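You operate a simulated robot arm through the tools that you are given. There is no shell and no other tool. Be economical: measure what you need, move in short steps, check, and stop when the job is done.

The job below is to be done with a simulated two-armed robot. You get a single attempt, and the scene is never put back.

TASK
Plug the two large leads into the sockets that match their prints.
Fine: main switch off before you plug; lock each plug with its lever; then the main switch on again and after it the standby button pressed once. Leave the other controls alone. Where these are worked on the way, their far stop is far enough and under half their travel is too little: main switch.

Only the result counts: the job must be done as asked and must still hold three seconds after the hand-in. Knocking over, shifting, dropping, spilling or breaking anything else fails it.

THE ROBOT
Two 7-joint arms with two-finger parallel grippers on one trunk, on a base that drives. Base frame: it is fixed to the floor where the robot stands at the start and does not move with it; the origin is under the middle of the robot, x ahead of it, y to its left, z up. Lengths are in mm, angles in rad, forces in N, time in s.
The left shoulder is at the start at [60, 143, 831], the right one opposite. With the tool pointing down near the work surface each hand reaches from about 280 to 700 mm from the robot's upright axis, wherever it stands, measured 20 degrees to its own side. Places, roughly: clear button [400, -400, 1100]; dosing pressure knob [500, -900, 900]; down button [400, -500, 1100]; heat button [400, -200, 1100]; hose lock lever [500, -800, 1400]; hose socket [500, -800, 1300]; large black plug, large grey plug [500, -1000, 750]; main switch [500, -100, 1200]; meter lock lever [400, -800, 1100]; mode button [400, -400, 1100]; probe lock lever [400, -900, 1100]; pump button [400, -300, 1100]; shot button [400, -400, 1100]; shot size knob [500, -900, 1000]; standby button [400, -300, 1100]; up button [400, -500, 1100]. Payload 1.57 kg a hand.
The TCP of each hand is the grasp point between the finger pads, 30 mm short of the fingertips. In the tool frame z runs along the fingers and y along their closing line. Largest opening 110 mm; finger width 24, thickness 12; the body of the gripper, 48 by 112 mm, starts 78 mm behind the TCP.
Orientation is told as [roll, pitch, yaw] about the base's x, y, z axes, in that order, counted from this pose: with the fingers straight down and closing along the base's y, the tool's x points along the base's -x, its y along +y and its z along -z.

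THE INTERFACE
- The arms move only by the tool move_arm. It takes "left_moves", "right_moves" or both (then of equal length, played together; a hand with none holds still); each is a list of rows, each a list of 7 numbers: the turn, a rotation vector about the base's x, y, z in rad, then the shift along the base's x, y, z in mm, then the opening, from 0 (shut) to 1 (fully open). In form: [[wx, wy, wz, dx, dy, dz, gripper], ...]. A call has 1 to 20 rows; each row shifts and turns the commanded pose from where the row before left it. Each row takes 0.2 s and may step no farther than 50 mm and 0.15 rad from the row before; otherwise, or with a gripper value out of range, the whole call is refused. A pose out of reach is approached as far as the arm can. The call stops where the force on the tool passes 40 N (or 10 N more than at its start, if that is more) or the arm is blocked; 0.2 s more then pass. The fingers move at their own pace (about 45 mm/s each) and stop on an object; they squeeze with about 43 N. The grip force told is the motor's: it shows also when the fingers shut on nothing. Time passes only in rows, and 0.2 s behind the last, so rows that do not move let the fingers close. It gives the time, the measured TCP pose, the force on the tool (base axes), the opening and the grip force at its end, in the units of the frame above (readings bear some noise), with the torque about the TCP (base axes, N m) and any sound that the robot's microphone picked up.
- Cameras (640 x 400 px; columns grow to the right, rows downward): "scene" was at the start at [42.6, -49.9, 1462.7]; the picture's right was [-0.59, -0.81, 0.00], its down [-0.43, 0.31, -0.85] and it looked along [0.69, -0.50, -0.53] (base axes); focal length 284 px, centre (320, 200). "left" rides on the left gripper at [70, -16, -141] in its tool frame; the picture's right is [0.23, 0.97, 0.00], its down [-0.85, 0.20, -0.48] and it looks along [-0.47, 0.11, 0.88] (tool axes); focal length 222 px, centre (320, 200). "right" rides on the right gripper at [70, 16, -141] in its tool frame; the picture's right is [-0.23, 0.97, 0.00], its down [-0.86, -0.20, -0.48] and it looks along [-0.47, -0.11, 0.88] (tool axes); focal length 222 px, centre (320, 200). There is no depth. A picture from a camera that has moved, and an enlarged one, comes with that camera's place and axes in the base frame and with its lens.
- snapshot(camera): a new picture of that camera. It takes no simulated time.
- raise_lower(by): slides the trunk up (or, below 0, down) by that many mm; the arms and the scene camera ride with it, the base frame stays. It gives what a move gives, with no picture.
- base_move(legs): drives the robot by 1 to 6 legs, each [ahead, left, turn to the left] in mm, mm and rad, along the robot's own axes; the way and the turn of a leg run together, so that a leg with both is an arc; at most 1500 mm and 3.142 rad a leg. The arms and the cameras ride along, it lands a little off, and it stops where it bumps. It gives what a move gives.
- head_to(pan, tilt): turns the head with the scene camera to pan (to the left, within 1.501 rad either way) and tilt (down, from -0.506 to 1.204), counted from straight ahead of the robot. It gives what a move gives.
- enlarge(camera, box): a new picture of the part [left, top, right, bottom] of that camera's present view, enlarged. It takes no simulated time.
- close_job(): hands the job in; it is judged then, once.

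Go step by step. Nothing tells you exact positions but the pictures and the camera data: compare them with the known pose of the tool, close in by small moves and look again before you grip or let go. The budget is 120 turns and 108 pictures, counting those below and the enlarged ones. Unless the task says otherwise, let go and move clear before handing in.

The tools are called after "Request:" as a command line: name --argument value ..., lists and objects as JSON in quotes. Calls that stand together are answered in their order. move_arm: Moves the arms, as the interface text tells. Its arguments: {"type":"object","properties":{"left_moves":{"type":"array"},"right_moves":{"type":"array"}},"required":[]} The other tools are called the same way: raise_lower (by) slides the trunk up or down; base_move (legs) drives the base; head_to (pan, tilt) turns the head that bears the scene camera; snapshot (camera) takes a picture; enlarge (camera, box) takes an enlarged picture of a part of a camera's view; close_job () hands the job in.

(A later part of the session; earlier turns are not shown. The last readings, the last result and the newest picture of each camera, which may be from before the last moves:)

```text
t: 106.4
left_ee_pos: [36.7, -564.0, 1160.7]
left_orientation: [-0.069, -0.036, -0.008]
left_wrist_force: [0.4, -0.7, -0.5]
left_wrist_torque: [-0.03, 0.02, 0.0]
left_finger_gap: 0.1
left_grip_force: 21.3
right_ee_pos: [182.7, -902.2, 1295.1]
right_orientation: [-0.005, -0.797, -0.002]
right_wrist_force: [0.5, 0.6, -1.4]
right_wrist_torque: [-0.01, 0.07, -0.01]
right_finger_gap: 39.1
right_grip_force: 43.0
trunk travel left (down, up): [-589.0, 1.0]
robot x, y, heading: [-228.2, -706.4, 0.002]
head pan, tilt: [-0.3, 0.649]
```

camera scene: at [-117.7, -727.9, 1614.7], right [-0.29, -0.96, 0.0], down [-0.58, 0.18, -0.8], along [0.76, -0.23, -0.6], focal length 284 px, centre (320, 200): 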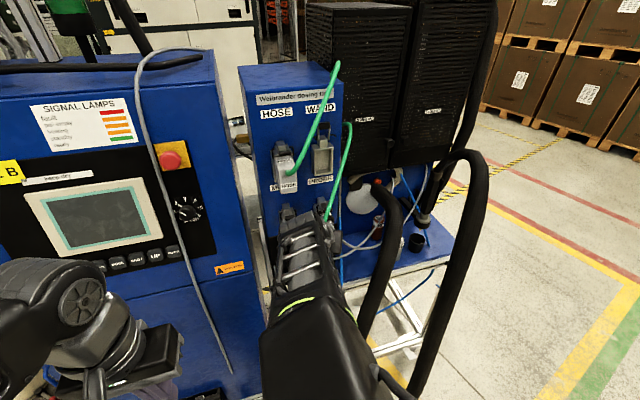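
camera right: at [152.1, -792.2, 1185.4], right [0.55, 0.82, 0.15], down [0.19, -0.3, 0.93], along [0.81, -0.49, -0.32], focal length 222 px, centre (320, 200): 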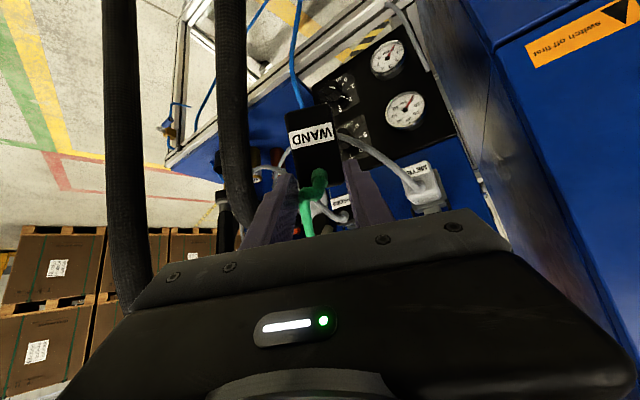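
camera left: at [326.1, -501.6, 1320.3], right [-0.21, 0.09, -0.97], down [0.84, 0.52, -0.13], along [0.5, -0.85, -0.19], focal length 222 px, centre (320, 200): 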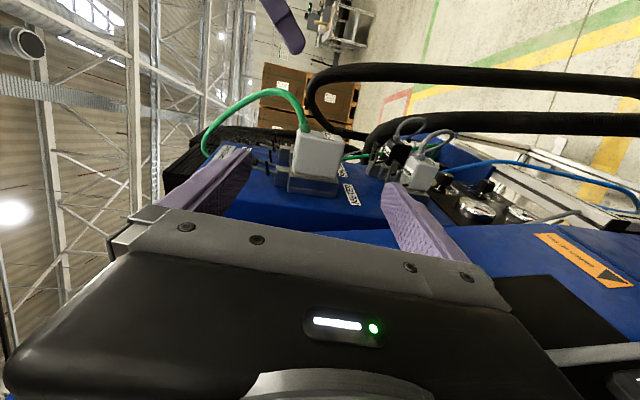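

Now I drive forward so the plug is in front of the WAND socket.

Request:
base_move --legs '[[170, 0, 0]]'

Request:
move_arm --left_moves '[[-0.093, 0, 0, 16, -5, 25, 1], [-0.093, 0, 0, 16, -5, 25, 1], [-0.093, 0, 0, 16, -10, 25, 1], [-0.093, 0, 0, 16, -15, 25, 1], [-0.093, 0, 0, 16, -15, 25, 1], [-0.093, 0, 0, 16, -17, 25, 1], [-0.093, 0, 0, 16, -17, 25, 1], [-0.093, 0, 0, 16, -17, 25, 1], [-0.093, 0, 0, 16, -17, 25, 1], [-0.093, 0, 0, 19, -18, 24, 1]]'

Request:
snapshot --camera "left"

```text
t: 107.9
left_ee_pos: [208.0, -565.2, 1160.6]
left_orientation: [-0.067, -0.034, -0.008]
left_wrist_force: [0.2, -0.3, -1.3]
left_wrist_torque: [0.01, 0.03, 0.01]
left_finger_gap: 0.0
left_grip_force: 21.0
right_ee_pos: [355.1, -902.1, 1295.3]
right_orientation: [-0.003, -0.795, -0.004]
right_wrist_force: [0.2, -0.5, -1.7]
right_wrist_torque: [0.03, 0.09, 0.01]
right_finger_gap: 39.2
right_grip_force: 43.5
trunk travel left (down, up): [-589.0, 1.0]
robot x, y, heading: [-60.4, -704.7, 0.006]
head pan, tilt: [-0.3, 0.649]
```

```text
t: 110.1
left_ee_pos: [377.5, -705.6, 1397.8]
left_orientation: [-0.999, -0.027, 0.026]
left_wrist_force: [0.2, -0.5, 0.3]
left_wrist_torque: [0.0, -0.01, 0.0]
left_finger_gap: 109.9
left_grip_force: 0.0
left hand out of reach, approached as far as the arm can: row 2, 4
right_ee_pos: [353.4, -902.3, 1294.9]
right_orientation: [-0.001, -0.796, -0.003]
right_wrist_force: [1.0, -0.2, -1.6]
right_wrist_torque: [0.03, 0.1, 0.01]
right_finger_gap: 39.1
right_grip_force: 43.0
trunk travel left (down, up): [-589.0, 1.0]
robot x, y, heading: [-60.8, -704.8, -0.004]
head pan, tilt: [-0.3, 0.649]
```

```text
16 pictures are left
camera left: at [302.7, -597.5, 1485.8], right [-0.22, 0.52, -0.83], down [0.84, 0.53, 0.11], along [0.5, -0.67, -0.55], focal length 222 px, centre (320, 200)
```

left: 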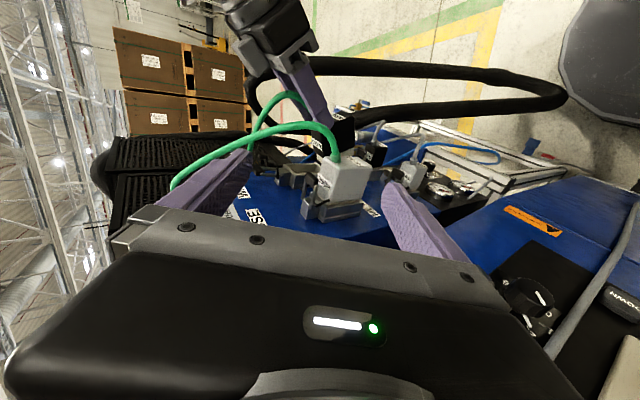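

The view works. I shift the right hand to y -918 and zoom in.

Request:
move_arm --right_moves '[[0, 0, 0, 0, -8, 0, 0], [0, 0, 0, 0, -7, 0, 0], [0, 0, 0, 15, 0, 0, 0], [0, 0, 0, 0, 0, 0, 0]]'

Request:
enlarge --camera "left" --box '[250, 90, 390, 210]'

```text
t: 111.1
left_ee_pos: [375.8, -705.8, 1398.5]
left_orientation: [-0.999, -0.029, 0.023]
left_wrist_force: [0.3, -0.7, 0.1]
left_wrist_torque: [0.01, 0.01, 0.02]
left_finger_gap: 109.8
left_grip_force: 0.0
right_ee_pos: [369.1, -917.3, 1297.3]
right_orientation: [-0.002, -0.798, -0.004]
right_wrist_force: [0.2, 0.2, -1.6]
right_wrist_torque: [-0.01, 0.07, 0.01]
right_finger_gap: 39.1
right_grip_force: 43.3
trunk travel left (down, up): [-589.0, 1.0]
robot x, y, heading: [-59.0, -704.3, 0.002]
head pan, tilt: [-0.3, 0.649]
```

```text
3.33 times, centred on (320, 150) of left
camera zoom: at [300.7, -597.0, 1486.1], right [-0.22, 0.52, -0.83], down [0.84, 0.53, 0.12], along [0.5, -0.67, -0.55], focal length 740 px, centre (320, 367)
```

zoom: 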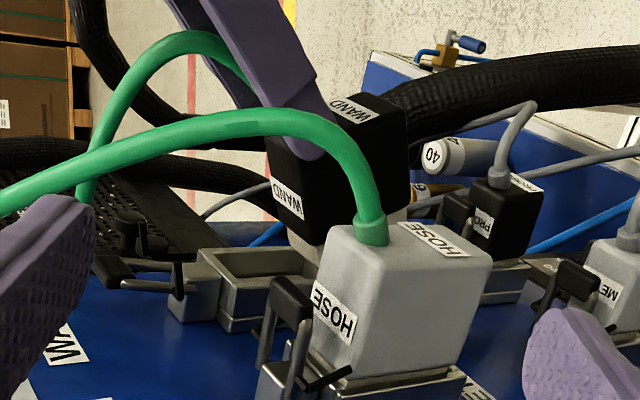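

The plug got pitched nose-down by about 0.4 rad in the grip when it touched the PROBE plug. I back up, pitch the hand by -0.4 to level it, set the height and re-check.

Request:
move_arm --right_moves '[[0, 0, 0, -20, 0, 0, 0], [0, 0, 0, -15, 0, 2, 0], [0, -0.1, 0, 0, 0, 2, 0], [0, -0.1, 0, 0, 0, 2, 0], [0, -0.1, 0, 0, 0, 2, 0], [0, -0.1, 0, 0, -1, 0, 0], [0, 0, 0, 0, 0, 0, 0]]'

Request:
enlarge --camera "left" --box '[250, 90, 390, 210]'

```text
t: 112.7
left_ee_pos: [375.9, -705.8, 1398.5]
left_orientation: [-0.998, -0.029, 0.026]
left_wrist_force: [-0.8, 0.1, 0.6]
left_wrist_torque: [-0.01, -0.02, -0.01]
left_finger_gap: 110.4
left_grip_force: 0.0
right_ee_pos: [333.1, -918.5, 1303.8]
right_orientation: [0.003, -1.196, -0.007]
right_wrist_force: [0.6, 0.0, -1.1]
right_wrist_torque: [0.01, 0.12, 0.02]
right_finger_gap: 39.1
right_grip_force: 43.1
trunk travel left (down, up): [-589.0, 1.0]
robot x, y, heading: [-57.6, -702.3, 0.006]
head pan, tilt: [-0.3, 0.649]
```

```text
3.33 times, centred on (320, 150) of left
camera zoom: at [301.6, -597.0, 1485.9], right [-0.22, 0.52, -0.83], down [0.84, 0.53, 0.12], along [0.5, -0.67, -0.55], focal length 740 px, centre (320, 367)
```

zoom: 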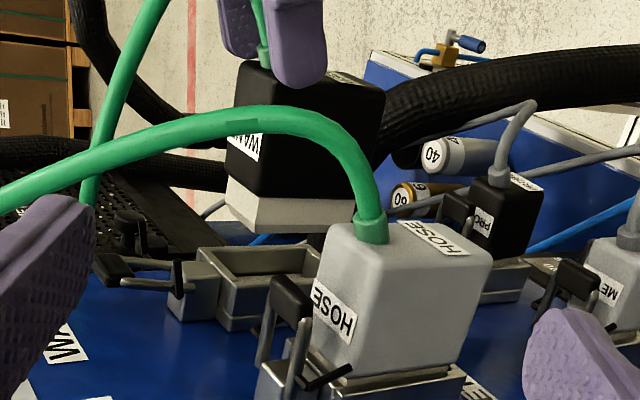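

The plug is level now, with height right and 37 mm to go. I advance.

Request:
move_arm --right_moves '[[0, 0, 0, 5, 0, 0, 0], [0, 0, 0, 5, 0, 0, 0], [0, 0, 0, 4, 0, 0, 0], [0, 0, 0, 4, 0, 0, 0], [0, 0, 0, 4, 0, 0, 0], [0, 0, 0, 4, 0, 0, 0]]'

Request:
enlarge --camera "left" --box '[250, 90, 390, 210]'

```text
t: 114.1
left_ee_pos: [376.2, -704.9, 1398.7]
left_orientation: [-0.999, -0.028, 0.025]
left_wrist_force: [-0.3, 0.7, 0.1]
left_wrist_torque: [-0.01, 0.0, 0.02]
left_finger_gap: 110.3
left_grip_force: 0.1
right_ee_pos: [358.3, -917.1, 1304.6]
right_orientation: [-0.001, -1.197, -0.006]
right_wrist_force: [-0.7, -0.4, -2.1]
right_wrist_torque: [-0.02, 0.11, -0.01]
right_finger_gap: 39.2
right_grip_force: 42.5
trunk travel left (down, up): [-589.0, 1.0]
robot x, y, heading: [-60.5, -702.6, 0.005]
head pan, tilt: [-0.3, 0.649]
```

```text
3.33 times, centred on (320, 150) of left
camera zoom: at [301.5, -597.0, 1485.9], right [-0.22, 0.52, -0.83], down [0.84, 0.53, 0.12], along [0.5, -0.67, -0.55], focal length 740 px, centre (320, 367)
```

zoom: 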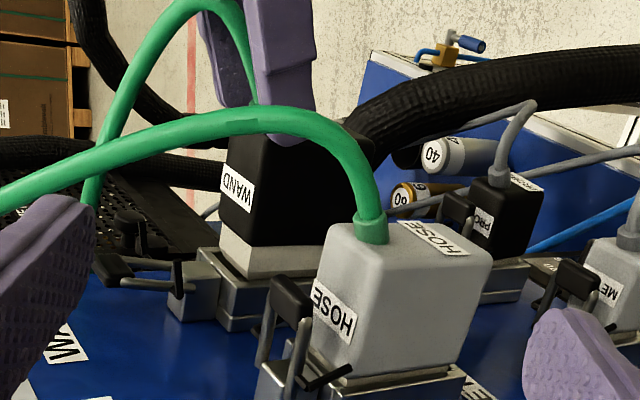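

The nose is at the opening without any contact force. I continue.

Request:
move_arm --right_moves '[[0, 0, 0, 4, 0, 0, 0], [0, 0, 0, 4, 0, 0, 0], [0, 0, 0, 4, 0, 0, 0], [0, 0, 0, 3, 0, 0, 0], [0, 0, 0, 3, 0, 0, 0]]'

```text
t: 115.3
left_ee_pos: [373.8, -705.1, 1398.2]
left_orientation: [-0.999, -0.029, 0.023]
left_wrist_force: [-0.1, -0.1, 0.2]
left_wrist_torque: [0.0, 0.0, -0.01]
left_finger_gap: 110.0
left_grip_force: 0.0
right_ee_pos: [376.5, -918.8, 1303.8]
right_orientation: [0.002, -1.196, -0.007]
right_wrist_force: [-8.7, -1.0, -3.1]
right_wrist_torque: [-0.04, 0.82, -0.14]
right_finger_gap: 39.2
right_grip_force: 43.0
trunk travel left (down, up): [-589.0, 1.0]
robot x, y, heading: [-56.5, -700.7, 0.001]
head pan, tilt: [-0.3, 0.649]
```

Friction has begun at the expected depth. I keep pushing to seat it.

Request:
move_arm --right_moves '[[0, 0, 0, 3, 0, 0, 0], [0, 0, 0, 3, 0, 0, 0], [0, 0, 0, 3, 0, 0, 0], [0, 0, 0, 3, 0, 0, 0]]'

Request:
enlarge --camera "left" --box '[250, 90, 390, 210]'

```text
t: 116.3
left_ee_pos: [369.7, -704.3, 1399.9]
left_orientation: [-0.999, -0.032, 0.024]
left_wrist_force: [0.4, -0.8, -0.8]
left_wrist_torque: [0.01, -0.01, 0.01]
left_finger_gap: 110.1
left_grip_force: 0.0
right_ee_pos: [385.1, -917.0, 1305.8]
right_orientation: [0.0, -1.199, -0.002]
right_wrist_force: [-31.1, 4.0, -2.8]
right_wrist_torque: [0.05, 0.51, 0.18]
right_finger_gap: 39.6
right_grip_force: 42.6
trunk travel left (down, up): [-589.0, 1.0]
robot x, y, heading: [-57.8, -706.9, 0.003]
head pan, tilt: [-0.3, 0.649]
```

```text
3.33 times, centred on (320, 150) of left
camera zoom: at [295.5, -596.2, 1487.4], right [-0.21, 0.52, -0.83], down [0.84, 0.53, 0.12], along [0.5, -0.67, -0.55], focal length 740 px, centre (320, 367)
```

zoom: 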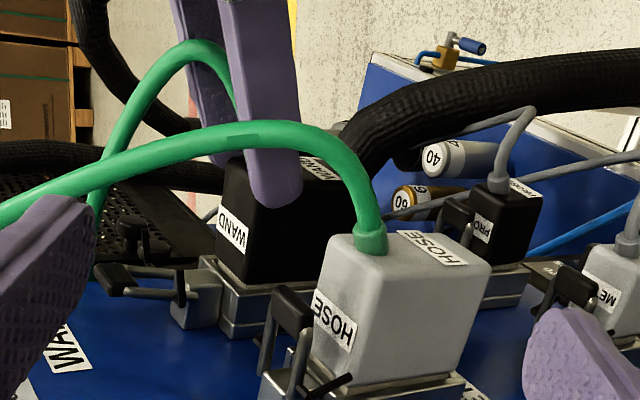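

WAND is flush and the fingers started slipping: seated. I release and back off to the side.

Request:
move_arm --right_moves '[[0, 0, 0, -4, 0, 0, 0], [0, 0, 0, 0, 0, 0, 0.6], [0, 0, 0, 0, 0, 0, 0.6], [0, 0, 0, -25, 0, 8, 0.6], [0, 0, 0, -30, 0, 10, 0.6], [0, 0, 0, -35, 0, 10, 0.6], [0, 0, 0, -20, -20, 0, 0.6], [0, 0.1, 0, 0, -40, 0, 0.6], [0, 0.1, 0, 0, -30, 10, 0.6], [0, 0.1, 0, 0, 0, 20, 0.6], [0, 0.1, 0, 0, 0, 25, 0.45]]'

Request:
snapshot --camera "scene"

```text
t: 118.7
left_ee_pos: [375.9, -705.8, 1398.2]
left_orientation: [-1.0, -0.029, 0.025]
left_wrist_force: [0.3, 0.2, -0.1]
left_wrist_torque: [0.0, 0.01, -0.02]
left_finger_gap: 110.3
left_grip_force: 0.0
right_ee_pos: [278.0, -1009.1, 1387.2]
right_orientation: [-0.001, -0.794, -0.004]
right_wrist_force: [0.4, 0.4, 0.3]
right_wrist_torque: [0.0, -0.02, -0.01]
right_finger_gap: 49.7
right_grip_force: 0.0
trunk travel left (down, up): [-589.0, 1.0]
robot x, y, heading: [-57.6, -705.4, -0.002]
head pan, tilt: [-0.3, 0.649]
```

```text
11 pictures are left
camera scene: at [-4.8, -727.7, 1614.6], right [-0.29, -0.96, 0.0], down [-0.58, 0.18, -0.8], along [0.76, -0.23, -0.61], focal length 284 px, centre (320, 200)
```

scene: 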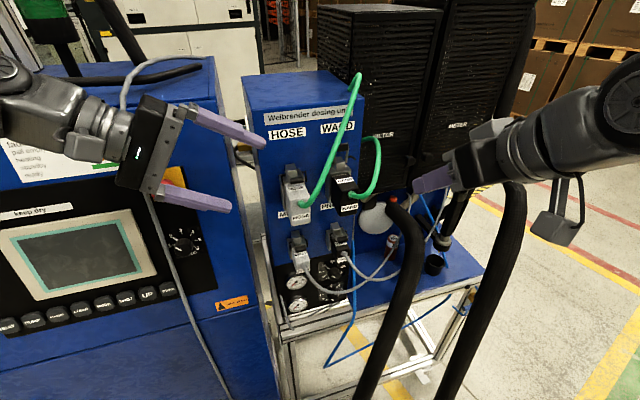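

WAND is in. Now its lever: I approach the handle at about (467, -919, 1360) as with HOSE.

Request:
move_arm --right_moves '[[0, 0, 0, 20, 15, 15, 0.45], [0, 0, 0, 30, 20, 10, 0.45], [0, 0, 0, 30, 25, 5, 0.45], [0, 0, 0, 30, 25, 0, 0.45], [0, 0, 0, 30, 5, -4, 0.45], [0, 0, 0, 16, 0, -4, 0.45], [0, 0, 0, 6, 0, -12, 0.45]]'

Request:
enlarge --camera "scene" --box '[260, 80, 420, 220]'

```text
t: 120.3
left_ee_pos: [374.4, -706.1, 1398.0]
left_orientation: [-0.997, -0.027, 0.024]
left_wrist_force: [-0.8, 0.1, -0.2]
left_wrist_torque: [-0.02, 0.01, 0.01]
left_finger_gap: 110.0
left_grip_force: 0.1
right_ee_pos: [437.2, -918.1, 1398.1]
right_orientation: [-0.004, -0.798, -0.003]
right_wrist_force: [0.9, 0.0, -0.3]
right_wrist_torque: [0.0, 0.02, -0.03]
right_finger_gap: 49.5
right_grip_force: 0.0
trunk travel left (down, up): [-589.0, 1.0]
robot x, y, heading: [-60.2, -706.4, 0.003]
head pan, tilt: [-0.3, 0.649]
```

```text
2.86 times, centred on (340, 150) of scene
camera zoom: at [-5.3, -727.6, 1614.7], right [-0.29, -0.96, 0.0], down [-0.58, 0.18, -0.8], along [0.76, -0.23, -0.6], focal length 812 px, centre (263, 343)
```

zoom: 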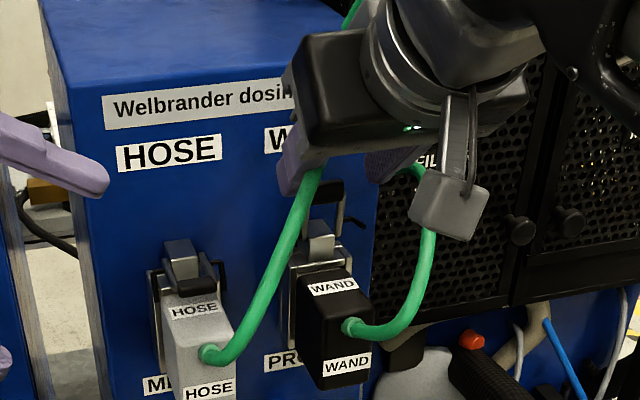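

The handle is between the fingers; HOSE's slack lead crosses near it but is soft. I lower and pinch.

Request:
move_arm --right_moves '[[0, 0, 0, 8, 0, -13, 0.45], [0, 0, 0, 9, 0, -13, 0.45], [0, 0, 0, 0, 0, 0, 0.3], [0, 0, 0, 0, 0, 0, 0.15], [0, 0, 0, 0, 0, 0, 0], [0, 0, 0, 0, 0, 0, 0]]'

```text
t: 121.7
left_ee_pos: [374.5, -706.2, 1397.4]
left_orientation: [-1.0, -0.028, 0.024]
left_wrist_force: [0.0, 0.1, 0.5]
left_wrist_torque: [0.03, -0.02, 0.01]
left_finger_gap: 110.1
left_grip_force: 0.1
right_ee_pos: [454.1, -917.8, 1370.9]
right_orientation: [0.0, -0.795, -0.003]
right_wrist_force: [0.5, 2.3, -0.4]
right_wrist_torque: [0.03, -0.01, 0.03]
right_finger_gap: 30.2
right_grip_force: 38.8
trunk travel left (down, up): [-589.0, 1.0]
robot x, y, heading: [-55.1, -703.8, 0.002]
head pan, tilt: [-0.3, 0.649]
```

Gap 30 mm, same as with HOSE, so only the handle is held. I swing it.

Request:
move_arm --right_moves '[[0, -0.045, 0, -4.5, 0, -1.2, 0], [0, -0.045, 0, -4.8, 0, -2, 0], [0, -0.045, 0, -4.4, 0, -2.3, 0], [0, -0.045, 0, -4.2, 0, -2.6, 0], [0, -0.045, 0, -3.9, 0, -3.1, 0], [0, -0.045, 0, -3.8, 0, -3.4, 0], [0, -0.045, 0, -3.3, 0, -3.7, 0], [0, -0.045, 0, -3, 0, -4, 0], [0, -0.045, 0, -2.6, 0, -4.3, 0]]'

```text
t: 123.7
left_ee_pos: [376.1, -703.3, 1398.1]
left_orientation: [-1.0, -0.029, 0.026]
left_wrist_force: [1.2, 0.4, -0.1]
left_wrist_torque: [0.01, 0.01, -0.02]
left_finger_gap: 110.3
left_grip_force: 0.1
right_ee_pos: [421.2, -917.7, 1346.9]
right_orientation: [0.001, -1.204, -0.007]
right_wrist_force: [13.8, -1.1, 17.7]
right_wrist_torque: [-0.02, -1.14, -0.14]
right_finger_gap: 29.3
right_grip_force: 38.9
trunk travel left (down, up): [-589.0, 1.0]
robot x, y, heading: [-62.5, -699.4, 0.005]
head pan, tilt: [-0.3, 0.649]
```

The lever is at about 45°. I let go, go above it with closed fingers and press it down, as with HOSE.

Request:
move_arm --right_moves '[[0, 0, 0, 0, 0, 0, 0.45], [0, 0, 0, 0, 0, 0, 0.45], [0, 0, 0, -25, 0, 5, 0.45], [0, -0.11, 0, -25, 0, 8, 0], [0, -0.11, 0, 0, 0, 10, 0], [0, 0, 0, 0, 0, 8, 0], [0, 0, 0, 18, 0, 0, 0], [0, 0, 0, 18, 0, 0, 0], [0, 0, 0, 18, 0, 0, 0]]'

Request:
enlarge --camera "left" --box '[210, 100, 370, 230]'

```text
t: 125.7
left_ee_pos: [370.2, -706.2, 1398.8]
left_orientation: [-1.0, -0.032, 0.023]
left_wrist_force: [-0.4, -0.3, 0.0]
left_wrist_torque: [0.0, 0.02, 0.03]
left_finger_gap: 109.9
left_grip_force: 0.0
right_ee_pos: [419.6, -917.5, 1381.9]
right_orientation: [0.005, -1.438, -0.009]
right_wrist_force: [-12.4, -4.8, 23.6]
right_wrist_torque: [-0.08, -0.47, -0.15]
right_finger_gap: 0.0
right_grip_force: 21.2
trunk travel left (down, up): [-589.0, 1.0]
robot x, y, heading: [-57.6, -707.7, 0.011]
head pan, tilt: [-0.3, 0.649]
```

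```text
3.08 times, centred on (290, 165) of left
camera zoom: at [296.9, -597.4, 1487.6], right [-0.21, 0.52, -0.83], down [0.84, 0.53, 0.12], along [0.5, -0.67, -0.55], focal length 684 px, centre (412, 308)
```

zoom: 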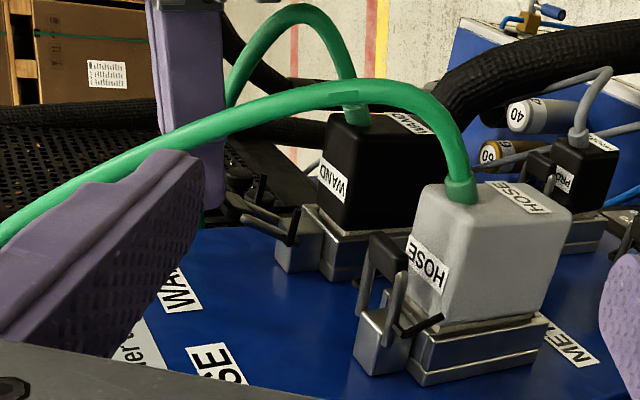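

The handle slid back to about 30° and my fingertips rest on top of it. I press down with a slight outward drag.

Request:
move_arm --right_moves '[[0, 0, 0, -2, 0, -4, 0], [0, 0, 0, -2, 0, -5, 0], [0, 0, 0, -2, 0, -5, 0], [0, 0, 0, -2, 0, -5, 0], [0, 0, 0, 0, 0, -6, 0], [0, 0, 0, 0, 0, -6, 0], [0, 0, 0, 2, 0, -6, 0], [0, 0, 0, 2, 0, -6, 0]]'

```text
t: 126.3
left_ee_pos: [375.7, -706.7, 1396.9]
left_orientation: [-1.0, -0.027, 0.022]
left_wrist_force: [-0.1, -0.2, -0.4]
left_wrist_torque: [-0.03, 0.04, -0.05]
left_finger_gap: 110.3
left_grip_force: 0.0
right_ee_pos: [418.4, -917.6, 1381.6]
right_orientation: [0.014, -1.453, -0.016]
right_wrist_force: [-9.1, -3.0, 19.7]
right_wrist_torque: [-0.06, -0.36, 0.02]
right_finger_gap: 0.2
right_grip_force: 21.4
trunk travel left (down, up): [-589.0, 1.0]
robot x, y, heading: [-58.0, -705.6, 0.004]
head pan, tilt: [-0.3, 0.649]
stopped in row 2 (right hand): the force on the tool passed its limit at 42 N (the readings are from after the stop); the commanded pose is now the measured one
```

It needs a better angle. I back off, re-pinch the handle and swing it farther before releasing straight back.

Request:
move_arm --right_moves '[[0, 0, 0, -5, 0, 8, 0], [0, 0.11, 0, -25, 0, 0, 0.2], [0, 0.11, 0, -10, 0, -5, 0.45], [0, 0.11, 0, 0, 0, -8, 0.45], [0, 0.11, 0, 5, 0, -5, 0.45], [0, 0, 0, 20, 0, 0, 0.45], [0, 0, 0, 20, 0, -1, 0.45], [0, 0, 0, 13, 0, -2, 0.45], [0, 0, 0, 0, 0, 0, 0.2], [0, 0, 0, 0, 0, 0, 0], [0, 0, 0, 0, 0, 0, 0], [0, 0, 0, 0, 0, 0, 0]]'

```text
t: 128.9
left_ee_pos: [375.4, -705.5, 1398.1]
left_orientation: [-0.998, -0.028, 0.023]
left_wrist_force: [0.4, 0.4, -0.3]
left_wrist_torque: [0.01, 0.0, -0.01]
left_finger_gap: 109.9
left_grip_force: 0.0
right_ee_pos: [437.8, -917.7, 1362.6]
right_orientation: [0.0, -1.0, -0.005]
right_wrist_force: [0.6, 0.2, -1.0]
right_wrist_torque: [0.02, 0.03, 0.02]
right_finger_gap: 29.9
right_grip_force: 38.4
trunk travel left (down, up): [-589.0, 1.0]
robot x, y, heading: [-59.7, -704.3, 0.004]
head pan, tilt: [-0.3, 0.649]
```

Re-gripped. I swing it through the rest of the arc.

Request:
move_arm --right_moves '[[0, -0.05, 0, -3.8, 0, -2.9, 0], [0, -0.05, 0, -3.6, 0, -3.4, 0], [0, -0.05, 0, -3.3, 0, -3.7, 0], [0, -0.05, 0, -2.9, 0, -4, 0], [0, -0.05, 0, -2.5, 0, -4.2, 0], [0, -0.05, 0, -2.2, 0, -4.5, 0]]'

```text
t: 130.3
left_ee_pos: [376.4, -706.0, 1398.4]
left_orientation: [-1.0, -0.029, 0.021]
left_wrist_force: [-0.7, 0.8, -0.7]
left_wrist_torque: [-0.01, 0.01, 0.0]
left_finger_gap: 110.2
left_grip_force: 0.2
right_ee_pos: [420.4, -917.3, 1343.3]
right_orientation: [0.008, -1.304, -0.012]
right_wrist_force: [12.9, -3.9, 19.5]
right_wrist_torque: [-0.13, -1.15, -0.21]
right_finger_gap: 29.9
right_grip_force: 39.1
trunk travel left (down, up): [-589.0, 1.0]
robot x, y, heading: [-59.1, -705.4, 0.006]
head pan, tilt: [-0.3, 0.649]
```

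Still gripped. I check the lever angle.

Request:
enlarge --camera "left" --box '[210, 100, 370, 230]'

```text
3.08 times, centred on (290, 165) of left
camera zoom: at [301.8, -597.3, 1485.8], right [-0.22, 0.52, -0.83], down [0.84, 0.53, 0.12], along [0.5, -0.67, -0.55], focal length 684 px, centre (412, 308)
```

zoom: 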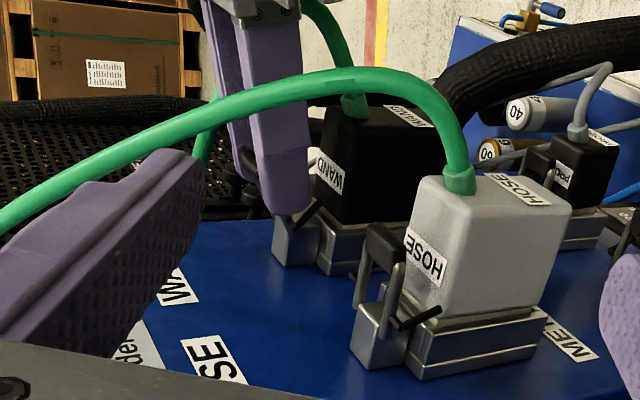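

The lever is at about 40° and the pads slide on the bail. Better: closed fingers pitched with the lever, slid in above and behind the handle, then rotated about the pivot so that they push square on it. First I get into position.

Request:
move_arm --right_moves '[[0, 0, 0, 0, 0, 0, 0.45], [0, 0, 0, 0, 0, 0, 0.45], [0, 0, 0, -20, 0, 4, 0.45], [0, 0, 0, -20, 0, 5, 0.45], [0, 0.1, 0, -10, 0, 10, 0], [0, 0.1, 0, 0, 0, 15, 0], [0, 0.1, 0, 5, 0, 15, 0], [0, 0.1, 0, 10, 0, 12, 0], [0, 0.1, 0, 20, 0, 10, 0], [0, 0, 0, 11, 0, -5, 0], [0, 0, 0, 11, 0, -10, 0], [0, 0, 0, 11, 0, -11, 0], [0, 0, 0, 11, 0, -7, 0]]'

Request:
enlarge --camera "left" --box '[210, 100, 370, 230]'

```text
t: 133.1
left_ee_pos: [375.4, -705.3, 1398.1]
left_orientation: [-0.997, -0.028, 0.024]
left_wrist_force: [0.5, -0.5, -1.2]
left_wrist_torque: [0.02, 0.01, -0.04]
left_finger_gap: 109.8
left_grip_force: 0.1
right_ee_pos: [450.0, -917.5, 1379.1]
right_orientation: [-0.002, -0.796, -0.004]
right_wrist_force: [0.8, 0.6, -0.2]
right_wrist_torque: [-0.04, 0.01, 0.01]
right_finger_gap: 0.0
right_grip_force: 21.2
trunk travel left (down, up): [-589.0, 1.0]
robot x, y, heading: [-60.5, -707.6, -0.001]
head pan, tilt: [-0.3, 0.649]
```

```text
3.08 times, centred on (290, 165) of left
camera zoom: at [301.8, -597.4, 1485.8], right [-0.22, 0.52, -0.83], down [0.84, 0.53, 0.12], along [0.5, -0.67, -0.55], focal length 684 px, centre (412, 308)
```

zoom: 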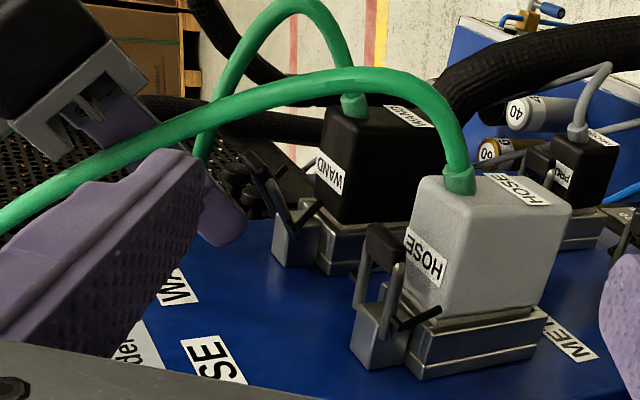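

The finger is above and behind the handle. Now I rotate hand and lever together about the pivot.

Request:
move_arm --right_moves '[[0, -0.1, 0, -6, 0, -2.6, 0], [0, -0.1, 0, -5.7, 0, -3.2, 0], [0, -0.1, 0, -5.3, 0, -3.7, 0], [0, -0.1, 0, -4.9, 0, -4.2, 0], [0, -0.1, 0, -4.5, 0, -4.7, 0], [0, -0.1, 0, -4, 0, -5.1, 0], [0, -0.1, 0, -3.4, 0, -5.5, 0], [0, -0.05, 0, -1.4, 0, -5, 0], [0, 0, 0, 0, 0, -5, 0], [0, 0, 0, 0, 0, -5, 0], [0, 0, 0, 0, 0, -5, 0]]'

Request:
enlarge --camera "left" --box '[210, 100, 370, 230]'

```text
t: 135.4
left_ee_pos: [375.5, -705.4, 1398.0]
left_orientation: [-0.999, -0.029, 0.024]
left_wrist_force: [-0.2, -0.7, -0.3]
left_wrist_torque: [-0.01, 0.01, 0.01]
left_finger_gap: 110.1
left_grip_force: 0.1
right_ee_pos: [412.8, -917.5, 1341.8]
right_orientation: [2.997, -1.564, -3.003]
right_wrist_force: [-0.7, -0.6, 5.6]
right_wrist_torque: [-0.03, -0.08, 0.07]
right_finger_gap: 0.0
right_grip_force: 21.1
trunk travel left (down, up): [-589.0, 1.0]
robot x, y, heading: [-59.1, -703.9, 0.003]
head pan, tilt: [-0.3, 0.649]
stopped in row 11 (right hand): the force on the tool passed its limit at 43 N (the readings are from after the stop); the commanded pose is now the measured one
```

```text
3.08 times, centred on (290, 165) of left
camera zoom: at [300.8, -597.3, 1485.6], right [-0.22, 0.52, -0.83], down [0.84, 0.53, 0.12], along [0.5, -0.67, -0.55], focal length 684 px, centre (412, 308)
```

zoom: 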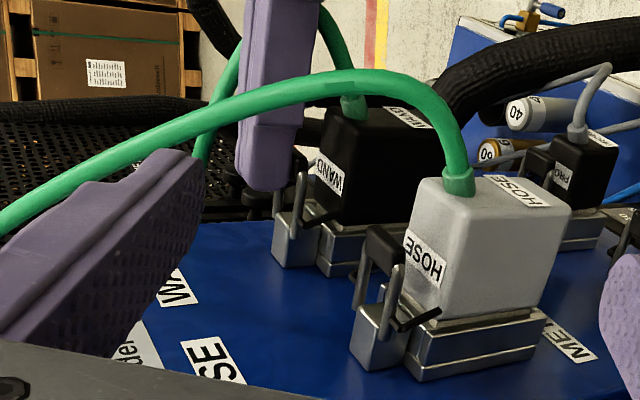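

WAND's lever is locked like HOSE's. I withdraw the right hand and tuck the left arm.

Request:
move_arm --right_moves '[[0, 0, 0, 0, 0, 15, 0], [0, 0, 0, -15, 0, 20, 0], [0, 0, 0, -30, -5, 10, 0], [0, 0, 0, -35, -10, 0, 0], [0, 0, 0, -35, 0, 0, 0], [0, 0, 0, -10, 0, -20, 0], [0, 0, 0, 0, 0, -30, 0], [0, 0, 0, 0, 0, -30, 0], [0, 0, 0, 0, 0, -30, 0], [0, 0, 0, 0, 0, -30, 0], [0, 0, 0, 0, 0, -30, 0]]' --left_moves '[[0, 0, 0, -25, 0, 0, 1], [0, 0, 0, -25, 5, -10, 1], [0.093, 0, 0, -25, 10, -22, 0.5], [0.093, 0, 0, -20, 15, -25, 0], [0.093, 0, 0, -15, 15, -25, 0], [0.093, 0, 0, -15, 15, -25, 0], [0.093, 0, 0, -10, 15, -25, 0], [0.093, 0, 0, -10, 15, -25, 0], [0.093, 0, 0, 0, 15, -25, 0], [0.093, 0, 0, 0, 15, -25, 0], [0.093, 0, 0, 0, 15, -25, 0]]'

Request:
enlarge --camera "scene" --box '[220, 60, 420, 280]'

```text
t: 137.8
left_ee_pos: [230.3, -571.6, 1165.0]
left_orientation: [-0.16, -0.038, -0.005]
left_wrist_force: [-0.2, 0.9, 0.0]
left_wrist_torque: [0.0, 0.03, -0.02]
left_finger_gap: 0.1
left_grip_force: 21.4
right_ee_pos: [315.4, -951.8, 1380.2]
right_orientation: [1.089, -1.57, -1.093]
right_wrist_force: [0.4, 0.2, -0.7]
right_wrist_torque: [0.0, 0.01, 0.01]
right_finger_gap: 0.0
right_grip_force: 21.6
right hand out of reach, approached as far as the arm can: row 6, 7, 8, 9, 10, 11
trunk travel left (down, up): [-589.0, 1.0]
robot x, y, heading: [-57.4, -703.7, 0.005]
head pan, tilt: [-0.3, 0.649]
```

```text
1.82 times, centred on (320, 170) of scene
camera zoom: at [-5.6, -727.8, 1614.7], right [-0.29, -0.96, 0.0], down [-0.58, 0.18, -0.8], along [0.76, -0.23, -0.6], focal length 517 px, centre (320, 254)
```

zoom: 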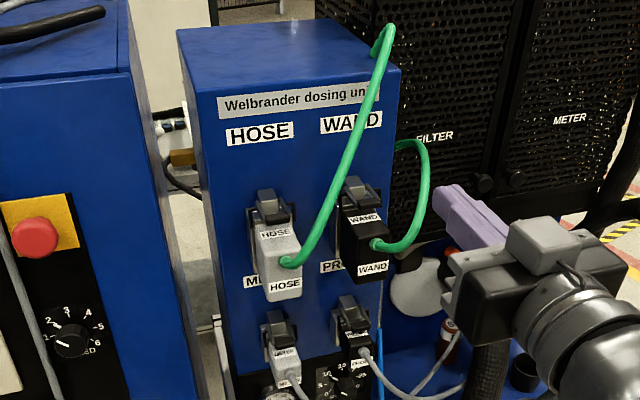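

All four plugs are locked, both leads plugged. Now I drive back to the main switch: back off, left along the cabinet, then forward again.

Request:
base_move --legs '[[-160, 0, 0], [0, 704, 0], [190, 0, 0]]'

Request:
raise_lower --by -60

```text
t: 143.8
left_ee_pos: [264.7, 124.5, 1164.5]
left_orientation: [-0.163, -0.035, -0.019]
left_wrist_force: [1.0, 0.7, -0.6]
left_wrist_torque: [-0.04, 0.06, 0.0]
left_finger_gap: 0.0
left_grip_force: 21.8
right_ee_pos: [345.7, -256.6, 1379.9]
right_orientation: [0.841, -1.569, -0.856]
right_wrist_force: [-0.3, -0.1, -0.4]
right_wrist_torque: [-0.01, -0.02, 0.01]
right_finger_gap: 0.1
right_grip_force: 21.1
trunk travel left (down, up): [-589.0, 1.0]
robot x, y, heading: [-27.4, -4.9, -0.014]
head pan, tilt: [-0.3, 0.649]
```

```text
t: 144.8
left_ee_pos: [263.1, 125.5, 1104.9]
left_orientation: [-0.162, -0.036, -0.016]
left_wrist_force: [0.0, 0.4, 0.0]
left_wrist_torque: [0.01, 0.0, -0.01]
left_finger_gap: 0.1
left_grip_force: 21.0
right_ee_pos: [345.3, -256.6, 1320.8]
right_orientation: [1.42, -1.571, -1.433]
right_wrist_force: [-0.6, 0.7, -0.2]
right_wrist_torque: [0.0, 0.0, -0.05]
right_finger_gap: 0.0
right_grip_force: 21.4
trunk travel left (down, up): [-529.0, 61.0]
robot x, y, heading: [-28.0, -5.7, -0.006]
head pan, tilt: [-0.3, 0.649]
```

I trim the base position to where I stood the first time, then repeat the same left-arm posture for the switch.

Request:
base_move --legs '[[27, 5, 0.006]]'

Request:
move_arm --left_moves '[[-0.14, 0, 0, 13, 2, 16, 0], [-0.14, 0, 0, 13, 2, 16, 0], [-0.14, 0, 0, 13, 2, 16, 0], [-0.14, 0, 0, 13, 2, 16, 0], [-0.14, 0, 0, 13, 2, 16, 0], [-0.14, 0, 0, 13, 2, 16, 0], [-0.14, 0, 0, 13, 2, 16, 0], [-0.14, 0, 0, 13, 2, 16, 0], [-0.14, 0, 0, 13, 2, 16, 0], [0, 0, 0.1, 0, -10, 0, 0], [0, 0, 0.1, 0, -10, 0, 0], [0, 0, 0.1, 5, -15, -5, 0], [0, 0, 0.1, 5, -15, -5, 0], [0, 0, 0.1, 5, -15, -5, 0], [0, 0, 0.1, 5, -15, -5, 0], [0, 0, 0, 10, -15, -10, 0], [0, 0, 0, 10, -15, -10, 0]]'

```text
t: 145.7
left_ee_pos: [291.5, 133.0, 1105.0]
left_orientation: [-0.162, -0.036, -0.012]
left_wrist_force: [0.4, -0.3, -0.1]
left_wrist_torque: [-0.03, 0.01, -0.01]
left_finger_gap: 0.1
left_grip_force: 21.1
right_ee_pos: [375.0, -248.3, 1319.9]
right_orientation: [0.554, -1.568, -0.562]
right_wrist_force: [0.0, 0.7, 0.4]
right_wrist_torque: [-0.02, -0.03, 0.0]
right_finger_gap: 0.2
right_grip_force: 21.4
trunk travel left (down, up): [-529.0, 61.0]
robot x, y, heading: [-4.1, 2.0, -0.008]
head pan, tilt: [-0.3, 0.649]
```

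```text
t: 149.3
left_ee_pos: [446.0, 39.8, 1209.6]
left_orientation: [-1.419, -0.021, 0.632]
left_wrist_force: [0.3, -1.0, -0.3]
left_wrist_torque: [-0.06, -0.02, -0.01]
left_finger_gap: 0.0
left_grip_force: 20.8
right_ee_pos: [372.5, -250.0, 1319.7]
right_orientation: [1.167, -1.569, -1.177]
right_wrist_force: [-0.3, 0.3, 0.1]
right_wrist_torque: [0.02, -0.01, 0.02]
right_finger_gap: 0.0
right_grip_force: 21.4
trunk travel left (down, up): [-529.0, 61.0]
robot x, y, heading: [3.5, -0.3, -0.005]
head pan, tilt: [-0.3, 0.649]
```

Same stand-off as before. I bring the fingertips above the near end of the (horizontal) handle and check.

Request:
move_arm --left_moves '[[0, 0, 0, 12, -25, 0, 0], [0, 0, 0, 13, -25, 0, 0], [0, 0, 0, 13, -26, 0, 0], [0, 0, 0, 12, -26, 0, 0]]'

Request:
enlarge --camera "left" --box '[220, 80, 460, 240]'

```text
t: 150.3
left_ee_pos: [497.2, -63.3, 1209.3]
left_orientation: [-1.423, -0.02, 0.633]
left_wrist_force: [0.3, 0.2, -0.3]
left_wrist_torque: [0.0, 0.02, 0.03]
left_finger_gap: 0.0
left_grip_force: 20.8
right_ee_pos: [372.6, -250.7, 1321.3]
right_orientation: [1.185, -1.57, -1.191]
right_wrist_force: [1.0, 0.3, -0.9]
right_wrist_torque: [0.04, -0.02, 0.04]
right_finger_gap: 0.1
right_grip_force: 21.6
trunk travel left (down, up): [-529.0, 61.0]
robot x, y, heading: [0.0, -3.2, 0.004]
head pan, tilt: [-0.3, 0.649]
```

```text
2.50 times, centred on (340, 160) of left
camera zoom: at [360.4, 5.6, 1244.8], right [-0.25, -0.01, -0.97], down [0.4, 0.91, -0.11], along [0.88, -0.41, -0.23], focal length 555 px, centre (270, 300)
```

zoom: 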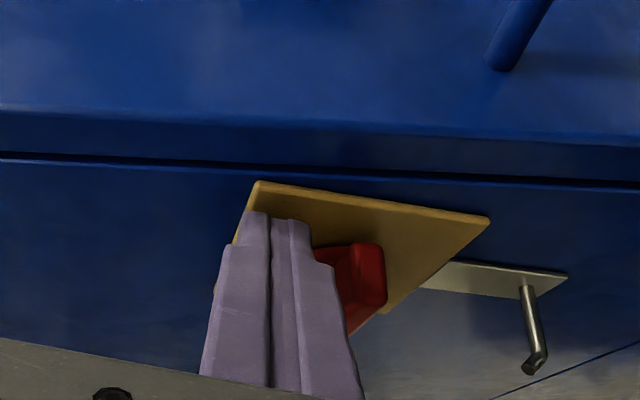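

In position above the near end. Push down, then inward at the bottom to the stop.

Request:
move_arm --left_moves '[[0, 0, 0, 0, 0, -8, 0], [0, 0, 0, 0, 0, -8, 0], [0, 0, 0, 0, 0, -8, 0], [0, 0, 0, 0, 0, -8, 0], [0, 0, 0, 0, 0, -8, 0], [0, 0, 0, 0, 0, -8, 0], [0, 0, 0, 2, 0, -6, 0], [0, 0, 0, 5, 0, -2, 0], [0, 0, 0, 5, 0, 0, 0], [0, 0, 0, 5, 0, 0, 0], [0, 0, 0, 4, 0, 0, 0], [0, 0, 0, 4, 0, 0, 0]]'

```text
t: 152.6
left_ee_pos: [506.6, -64.5, 1151.5]
left_orientation: [-1.419, -0.025, 0.616]
left_wrist_force: [-19.2, 8.0, 2.4]
left_wrist_torque: [-0.24, -0.08, -0.31]
left_finger_gap: 0.2
left_grip_force: 20.9
right_ee_pos: [368.5, -247.6, 1322.5]
right_orientation: [3.101, -1.57, -3.109]
right_wrist_force: [0.2, 0.9, 0.2]
right_wrist_torque: [0.01, -0.02, 0.01]
right_finger_gap: 0.0
right_grip_force: 21.2
trunk travel left (down, up): [-529.0, 61.0]
robot x, y, heading: [-0.4, -2.8, -0.002]
head pan, tilt: [-0.3, 0.649]
stopped in row 11 (left hand): the force on the tool passed its limit at 45 N (the readings are from after the stop); the commanded pose is now the measured one
```

Stop reached with 45 N. I withdraw the left hand and check display and switch.

Request:
move_arm --left_moves '[[0, 0, 0, -8, 3, 0, 0], [0, 0, 0, -10, 30, 0, 0], [0, 0, 0, -20, 35, 5, 0], [0, 0, 0, -30, 35, 5, 0], [0, 0, 0, -35, 20, 0, 0], [0, 0, 0, -35, 10, 0, 0]]'

Request:
head_to --pan -0.4 --tilt 0.55

Request:
snapshot --camera "scene"

```text
t: 154.0
left_ee_pos: [398.3, 78.5, 1182.5]
left_orientation: [-1.413, -0.02, 0.623]
left_wrist_force: [0.0, 0.1, 0.2]
left_wrist_torque: [-0.01, 0.03, 0.01]
left_finger_gap: 0.0
left_grip_force: 21.3
left hand out of reach, approached as far as the arm can: row 5, 6
right_ee_pos: [371.6, -248.9, 1320.5]
right_orientation: [1.79, -1.57, -1.801]
right_wrist_force: [-1.1, -0.3, 0.3]
right_wrist_torque: [0.0, -0.02, 0.0]
right_finger_gap: 0.0
right_grip_force: 21.1
trunk travel left (down, up): [-529.0, 61.0]
robot x, y, heading: [-2.2, -0.7, 0.001]
head pan, tilt: [-0.3, 0.649]
```

```text
t: 154.7
left_ee_pos: [399.0, 78.5, 1182.9]
left_orientation: [-1.416, -0.02, 0.622]
left_wrist_force: [-0.6, -0.6, -0.3]
left_wrist_torque: [0.01, 0.01, -0.01]
left_finger_gap: 0.4
left_grip_force: 21.0
right_ee_pos: [372.3, -249.8, 1321.4]
right_orientation: [1.298, -1.569, -1.303]
right_wrist_force: [-0.2, -0.2, 0.9]
right_wrist_torque: [0.03, 0.03, 0.02]
right_finger_gap: 0.0
right_grip_force: 21.4
trunk travel left (down, up): [-529.0, 61.0]
robot x, y, heading: [-3.1, 1.1, 0.0]
head pan, tilt: [-0.4, 0.55]
```

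```text
3 pictures are left
camera scene: at [51.2, -32.0, 1563.5], right [-0.39, -0.92, 0.0], down [-0.48, 0.2, -0.85], along [0.78, -0.33, -0.52], focal length 284 px, centre (320, 200)
```

scene: 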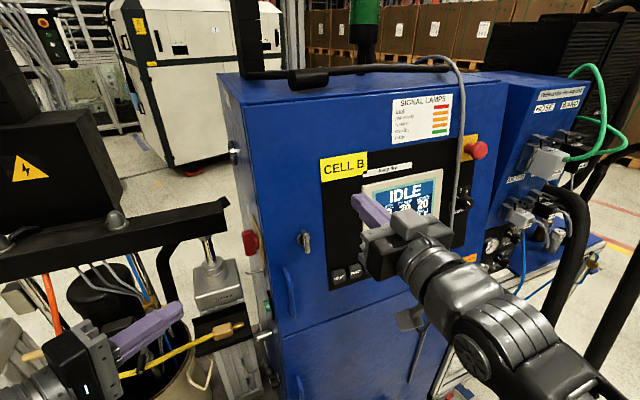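

The display is back on (IDLE) and the switch shows vertical. STANDBY, third from the left, computes to roughly (430–440, -318, 1103). I reposition the base so that the right hand can point at it.

Request:
base_move --legs '[[-80, 0, 0], [0, -70, 0]]'

Request:
move_arm --right_moves '[[0, 0.09, 0, 15, 0, -30, 0], [0, 0.09, 0, 15, 0, -30, 0], [0, 0.09, 0, 15, 0, -30, 0], [0, 0.1, 0, 0, 0, -30, 0], [0, 0, 0, 0, 0, -30, 0], [0, 0, 0, 0, 0, -30, 0], [0, 0, 0, 0, 0, -25, 0]]'

```text
t: 156.3
left_ee_pos: [318.2, 7.7, 1183.0]
left_orientation: [-1.413, -0.022, 0.622]
left_wrist_force: [-0.6, -0.1, -0.3]
left_wrist_torque: [0.04, 0.0, 0.02]
left_finger_gap: 0.1
left_grip_force: 21.4
right_ee_pos: [290.7, -319.7, 1320.6]
right_orientation: [1.355, -1.567, -1.363]
right_wrist_force: [0.7, -0.5, 0.6]
right_wrist_torque: [-0.01, -0.05, 0.03]
right_finger_gap: 0.0
right_grip_force: 20.8
trunk travel left (down, up): [-529.0, 61.0]
robot x, y, heading: [-82.1, -69.2, -0.005]
head pan, tilt: [-0.4, 0.55]
```

```text
t: 157.9
left_ee_pos: [319.2, 9.4, 1182.1]
left_orientation: [-1.415, -0.02, 0.621]
left_wrist_force: [-0.5, 0.3, 0.0]
left_wrist_torque: [0.02, 0.01, -0.02]
left_finger_gap: 0.1
left_grip_force: 20.6
right_ee_pos: [379.3, -334.6, 1165.8]
right_orientation: [-0.002, -1.195, -0.004]
right_wrist_force: [0.2, 0.3, -0.2]
right_wrist_torque: [0.01, 0.01, 0.0]
right_finger_gap: 0.0
right_grip_force: 20.9
right hand out of reach, approached as far as the arm can: row 2, 5, 6, 7
trunk travel left (down, up): [-529.0, 61.0]
robot x, y, heading: [-79.0, -70.8, 0.001]
head pan, tilt: [-0.4, 0.55]
```

The arm's reach limit stops it at z 1166, so I use the trunk to go down the rest, then look with the hand camera.

Request:
raise_lower --by -52

Request:
snapshot --camera "right"

```text
t: 158.8
left_ee_pos: [319.4, 9.7, 1128.9]
left_orientation: [-1.415, -0.021, 0.625]
left_wrist_force: [0.6, 0.3, 0.5]
left_wrist_torque: [-0.05, 0.01, 0.01]
left_finger_gap: 0.0
left_grip_force: 21.1
right_ee_pos: [378.3, -333.6, 1114.3]
right_orientation: [-0.001, -1.196, -0.003]
right_wrist_force: [-1.0, -0.7, -0.1]
right_wrist_torque: [-0.01, 0.0, -0.02]
right_finger_gap: 0.1
right_grip_force: 21.4
trunk travel left (down, up): [-477.0, 113.0]
robot x, y, heading: [-81.8, -67.1, 0.001]
head pan, tilt: [-0.4, 0.55]
```

```text
2 pictures are left
camera right: at [220.9, -316.0, 1100.6], right [0.09, 0.97, 0.21], down [-0.13, -0.2, 0.97], along [0.99, -0.11, 0.11], focal length 222 px, centre (320, 200)
```

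right: 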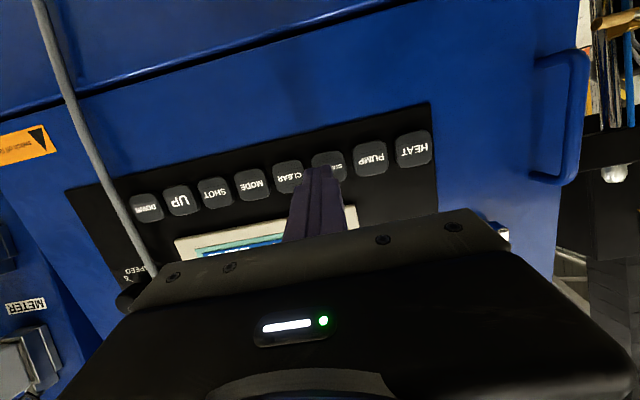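

STANDBY is now well fixed at (444, -324.5, 1095). My tip is at (406, -334, 1103), so I adjust sideways first with a small step and read where the arm really goes.

Request:
move_arm --right_moves '[[0, 0, 0, -5, 5, 0, 0], [0, 0, 0, 0, 4, 0, 0], [0, 0, 0, 0, 0, 0, 0]]'

```text
t: 159.7
left_ee_pos: [318.0, 8.7, 1130.3]
left_orientation: [-1.415, -0.021, 0.623]
left_wrist_force: [0.1, 0.2, -0.2]
left_wrist_torque: [-0.02, 0.0, -0.03]
left_finger_gap: 0.2
left_grip_force: 21.0
right_ee_pos: [376.1, -325.7, 1117.4]
right_orientation: [-0.002, -1.194, -0.002]
right_wrist_force: [-0.5, -0.8, 0.0]
right_wrist_torque: [0.0, 0.01, 0.02]
right_finger_gap: 0.0
right_grip_force: 20.8
right hand out of reach, approached as far as the arm can: row 1
trunk travel left (down, up): [-477.0, 113.0]
robot x, y, heading: [-85.1, -75.2, -0.002]
head pan, tilt: [-0.4, 0.55]
```

y is right. I lower the trunk 17 mm and advance to just before contact.

Request:
raise_lower --by -17

Request:
move_arm --right_moves '[[0, 0, 0, 8, 0, 0, 0], [0, 0, 0, 8, 1, 0, 0], [0, 0, 0, 6, 0, 0, 0]]'

```text
t: 160.3
left_ee_pos: [318.4, 9.1, 1113.2]
left_orientation: [-1.416, -0.022, 0.623]
left_wrist_force: [-0.2, -0.1, 0.1]
left_wrist_torque: [-0.02, -0.05, 0.01]
left_finger_gap: 0.2
left_grip_force: 20.9
right_ee_pos: [376.7, -326.0, 1101.3]
right_orientation: [0.0, -1.193, -0.006]
right_wrist_force: [0.3, -0.1, 0.5]
right_wrist_torque: [-0.01, -0.02, 0.01]
right_finger_gap: 0.3
right_grip_force: 21.7
trunk travel left (down, up): [-460.0, 130.0]
robot x, y, heading: [-81.1, -68.4, 0.002]
head pan, tilt: [-0.4, 0.55]
```

```text
t: 161.1
left_ee_pos: [318.9, 8.5, 1112.7]
left_orientation: [-1.415, -0.02, 0.623]
left_wrist_force: [0.2, -0.7, 0.2]
left_wrist_torque: [-0.03, -0.01, -0.01]
left_finger_gap: 0.0
left_grip_force: 21.7
right_ee_pos: [398.5, -325.4, 1100.6]
right_orientation: [0.0, -1.194, -0.006]
right_wrist_force: [0.5, -0.8, 0.1]
right_wrist_torque: [0.0, -0.02, -0.01]
right_finger_gap: 0.0
right_grip_force: 21.4
trunk travel left (down, up): [-460.0, 130.0]
robot x, y, heading: [-80.5, -72.1, 0.0]
head pan, tilt: [-0.4, 0.55]
```

About 13 mm from the button. One verification view before pressing.

Request:
enlarge --camera "right" --box '[240, 120, 440, 245]'

```text
3.20 times, centred on (340, 182) of right
camera zoom: at [241.9, -306.9, 1087.2], right [0.09, 0.97, 0.21], down [-0.13, -0.2, 0.97], along [0.99, -0.11, 0.11], focal length 711 px, centre (256, 256)
```

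zoom: 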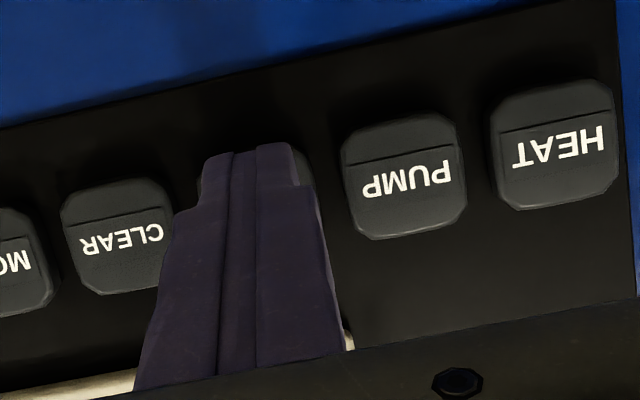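

The tip covers STANDBY exactly. I press once.

Request:
move_arm --right_moves '[[0, 0, 0, 5, 0, 0, 0], [0, 0, 0, 4, 0, 0, 0], [0, 0, 0, 3, 0, 0, 0], [0, 0, 0, 3, 0, 0, 0], [0, 0, 0, 2, 0, 0, 0], [0, 0, 0, 2, 0, 0, 0]]'

```text
t: 162.5
left_ee_pos: [316.2, 9.6, 1115.1]
left_orientation: [-1.415, -0.022, 0.62]
left_wrist_force: [-0.8, -0.2, 0.1]
left_wrist_torque: [-0.01, 0.02, 0.03]
left_finger_gap: 0.2
left_grip_force: 21.2
right_ee_pos: [414.4, -324.4, 1101.0]
right_orientation: [0.0, -1.193, -0.005]
right_wrist_force: [-19.5, 2.9, -4.1]
right_wrist_torque: [0.0, 0.13, 0.15]
right_finger_gap: 0.0
right_grip_force: 21.3
trunk travel left (down, up): [-460.0, 130.0]
robot x, y, heading: [-82.2, -71.0, -0.002]
head pan, tilt: [-0.4, 0.55]
heard: click
```

A click was heard. I release and back away, then check the display.

Request:
move_arm --right_moves '[[0, 0, 0, -15, 0, 0, 0], [0, 0, 0, -30, 0, 0, 0], [0, 0, 0, -30, 0, 0, 0], [0, 0, 0, 0, -30, 0, 0], [0, 0, 0, 0, -40, 0, 0]]'

Request:
base_move --legs '[[-150, 0, 0]]'

Request:
enlarge --camera "scene" --box '[180, 60, 600, 320]'

```text
t: 163.7
left_ee_pos: [318.7, 8.3, 1113.0]
left_orientation: [-1.415, -0.021, 0.624]
left_wrist_force: [0.1, 0.7, 0.4]
left_wrist_torque: [0.0, 0.02, 0.01]
left_finger_gap: 0.2
left_grip_force: 21.1
right_ee_pos: [356.0, -397.8, 1116.4]
right_orientation: [-0.001, -1.194, -0.004]
right_wrist_force: [-0.1, -0.3, -0.7]
right_wrist_torque: [-0.01, -0.02, 0.02]
right_finger_gap: 0.0
right_grip_force: 20.5
right hand out of reach, approached as far as the arm can: row 2, 3
trunk travel left (down, up): [-460.0, 130.0]
robot x, y, heading: [-82.3, -68.6, 0.002]
head pan, tilt: [-0.4, 0.55]
```

```text
t: 165.1
left_ee_pos: [169.7, 8.3, 1114.2]
left_orientation: [-1.414, -0.021, 0.62]
left_wrist_force: [-0.4, 0.6, -0.2]
left_wrist_torque: [0.03, 0.03, 0.04]
left_finger_gap: 0.1
left_grip_force: 21.0
right_ee_pos: [206.6, -399.1, 1117.0]
right_orientation: [0.0, -1.196, -0.005]
right_wrist_force: [0.2, -0.6, 0.6]
right_wrist_torque: [-0.02, -0.02, -0.01]
right_finger_gap: 0.0
right_grip_force: 21.3
trunk travel left (down, up): [-460.0, 130.0]
robot x, y, heading: [-230.1, -67.0, -0.005]
head pan, tilt: [-0.4, 0.55]
```

```text
1.52 times, centred on (390, 190) of scene
camera zoom: at [-179.8, -101.8, 1494.6], right [-0.39, -0.92, 0.0], down [-0.48, 0.2, -0.85], along [0.79, -0.33, -0.52], focal length 433 px, centre (213, 215)
```

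zoom: 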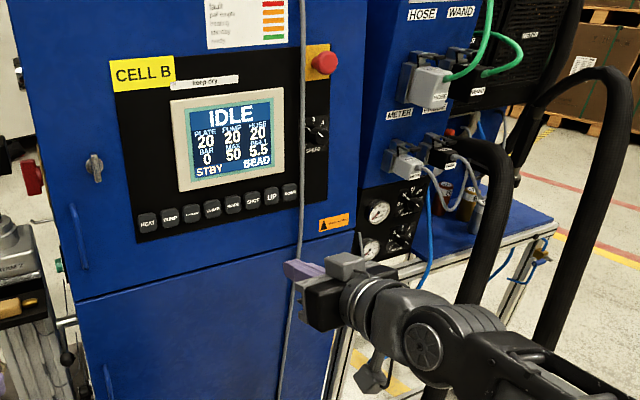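

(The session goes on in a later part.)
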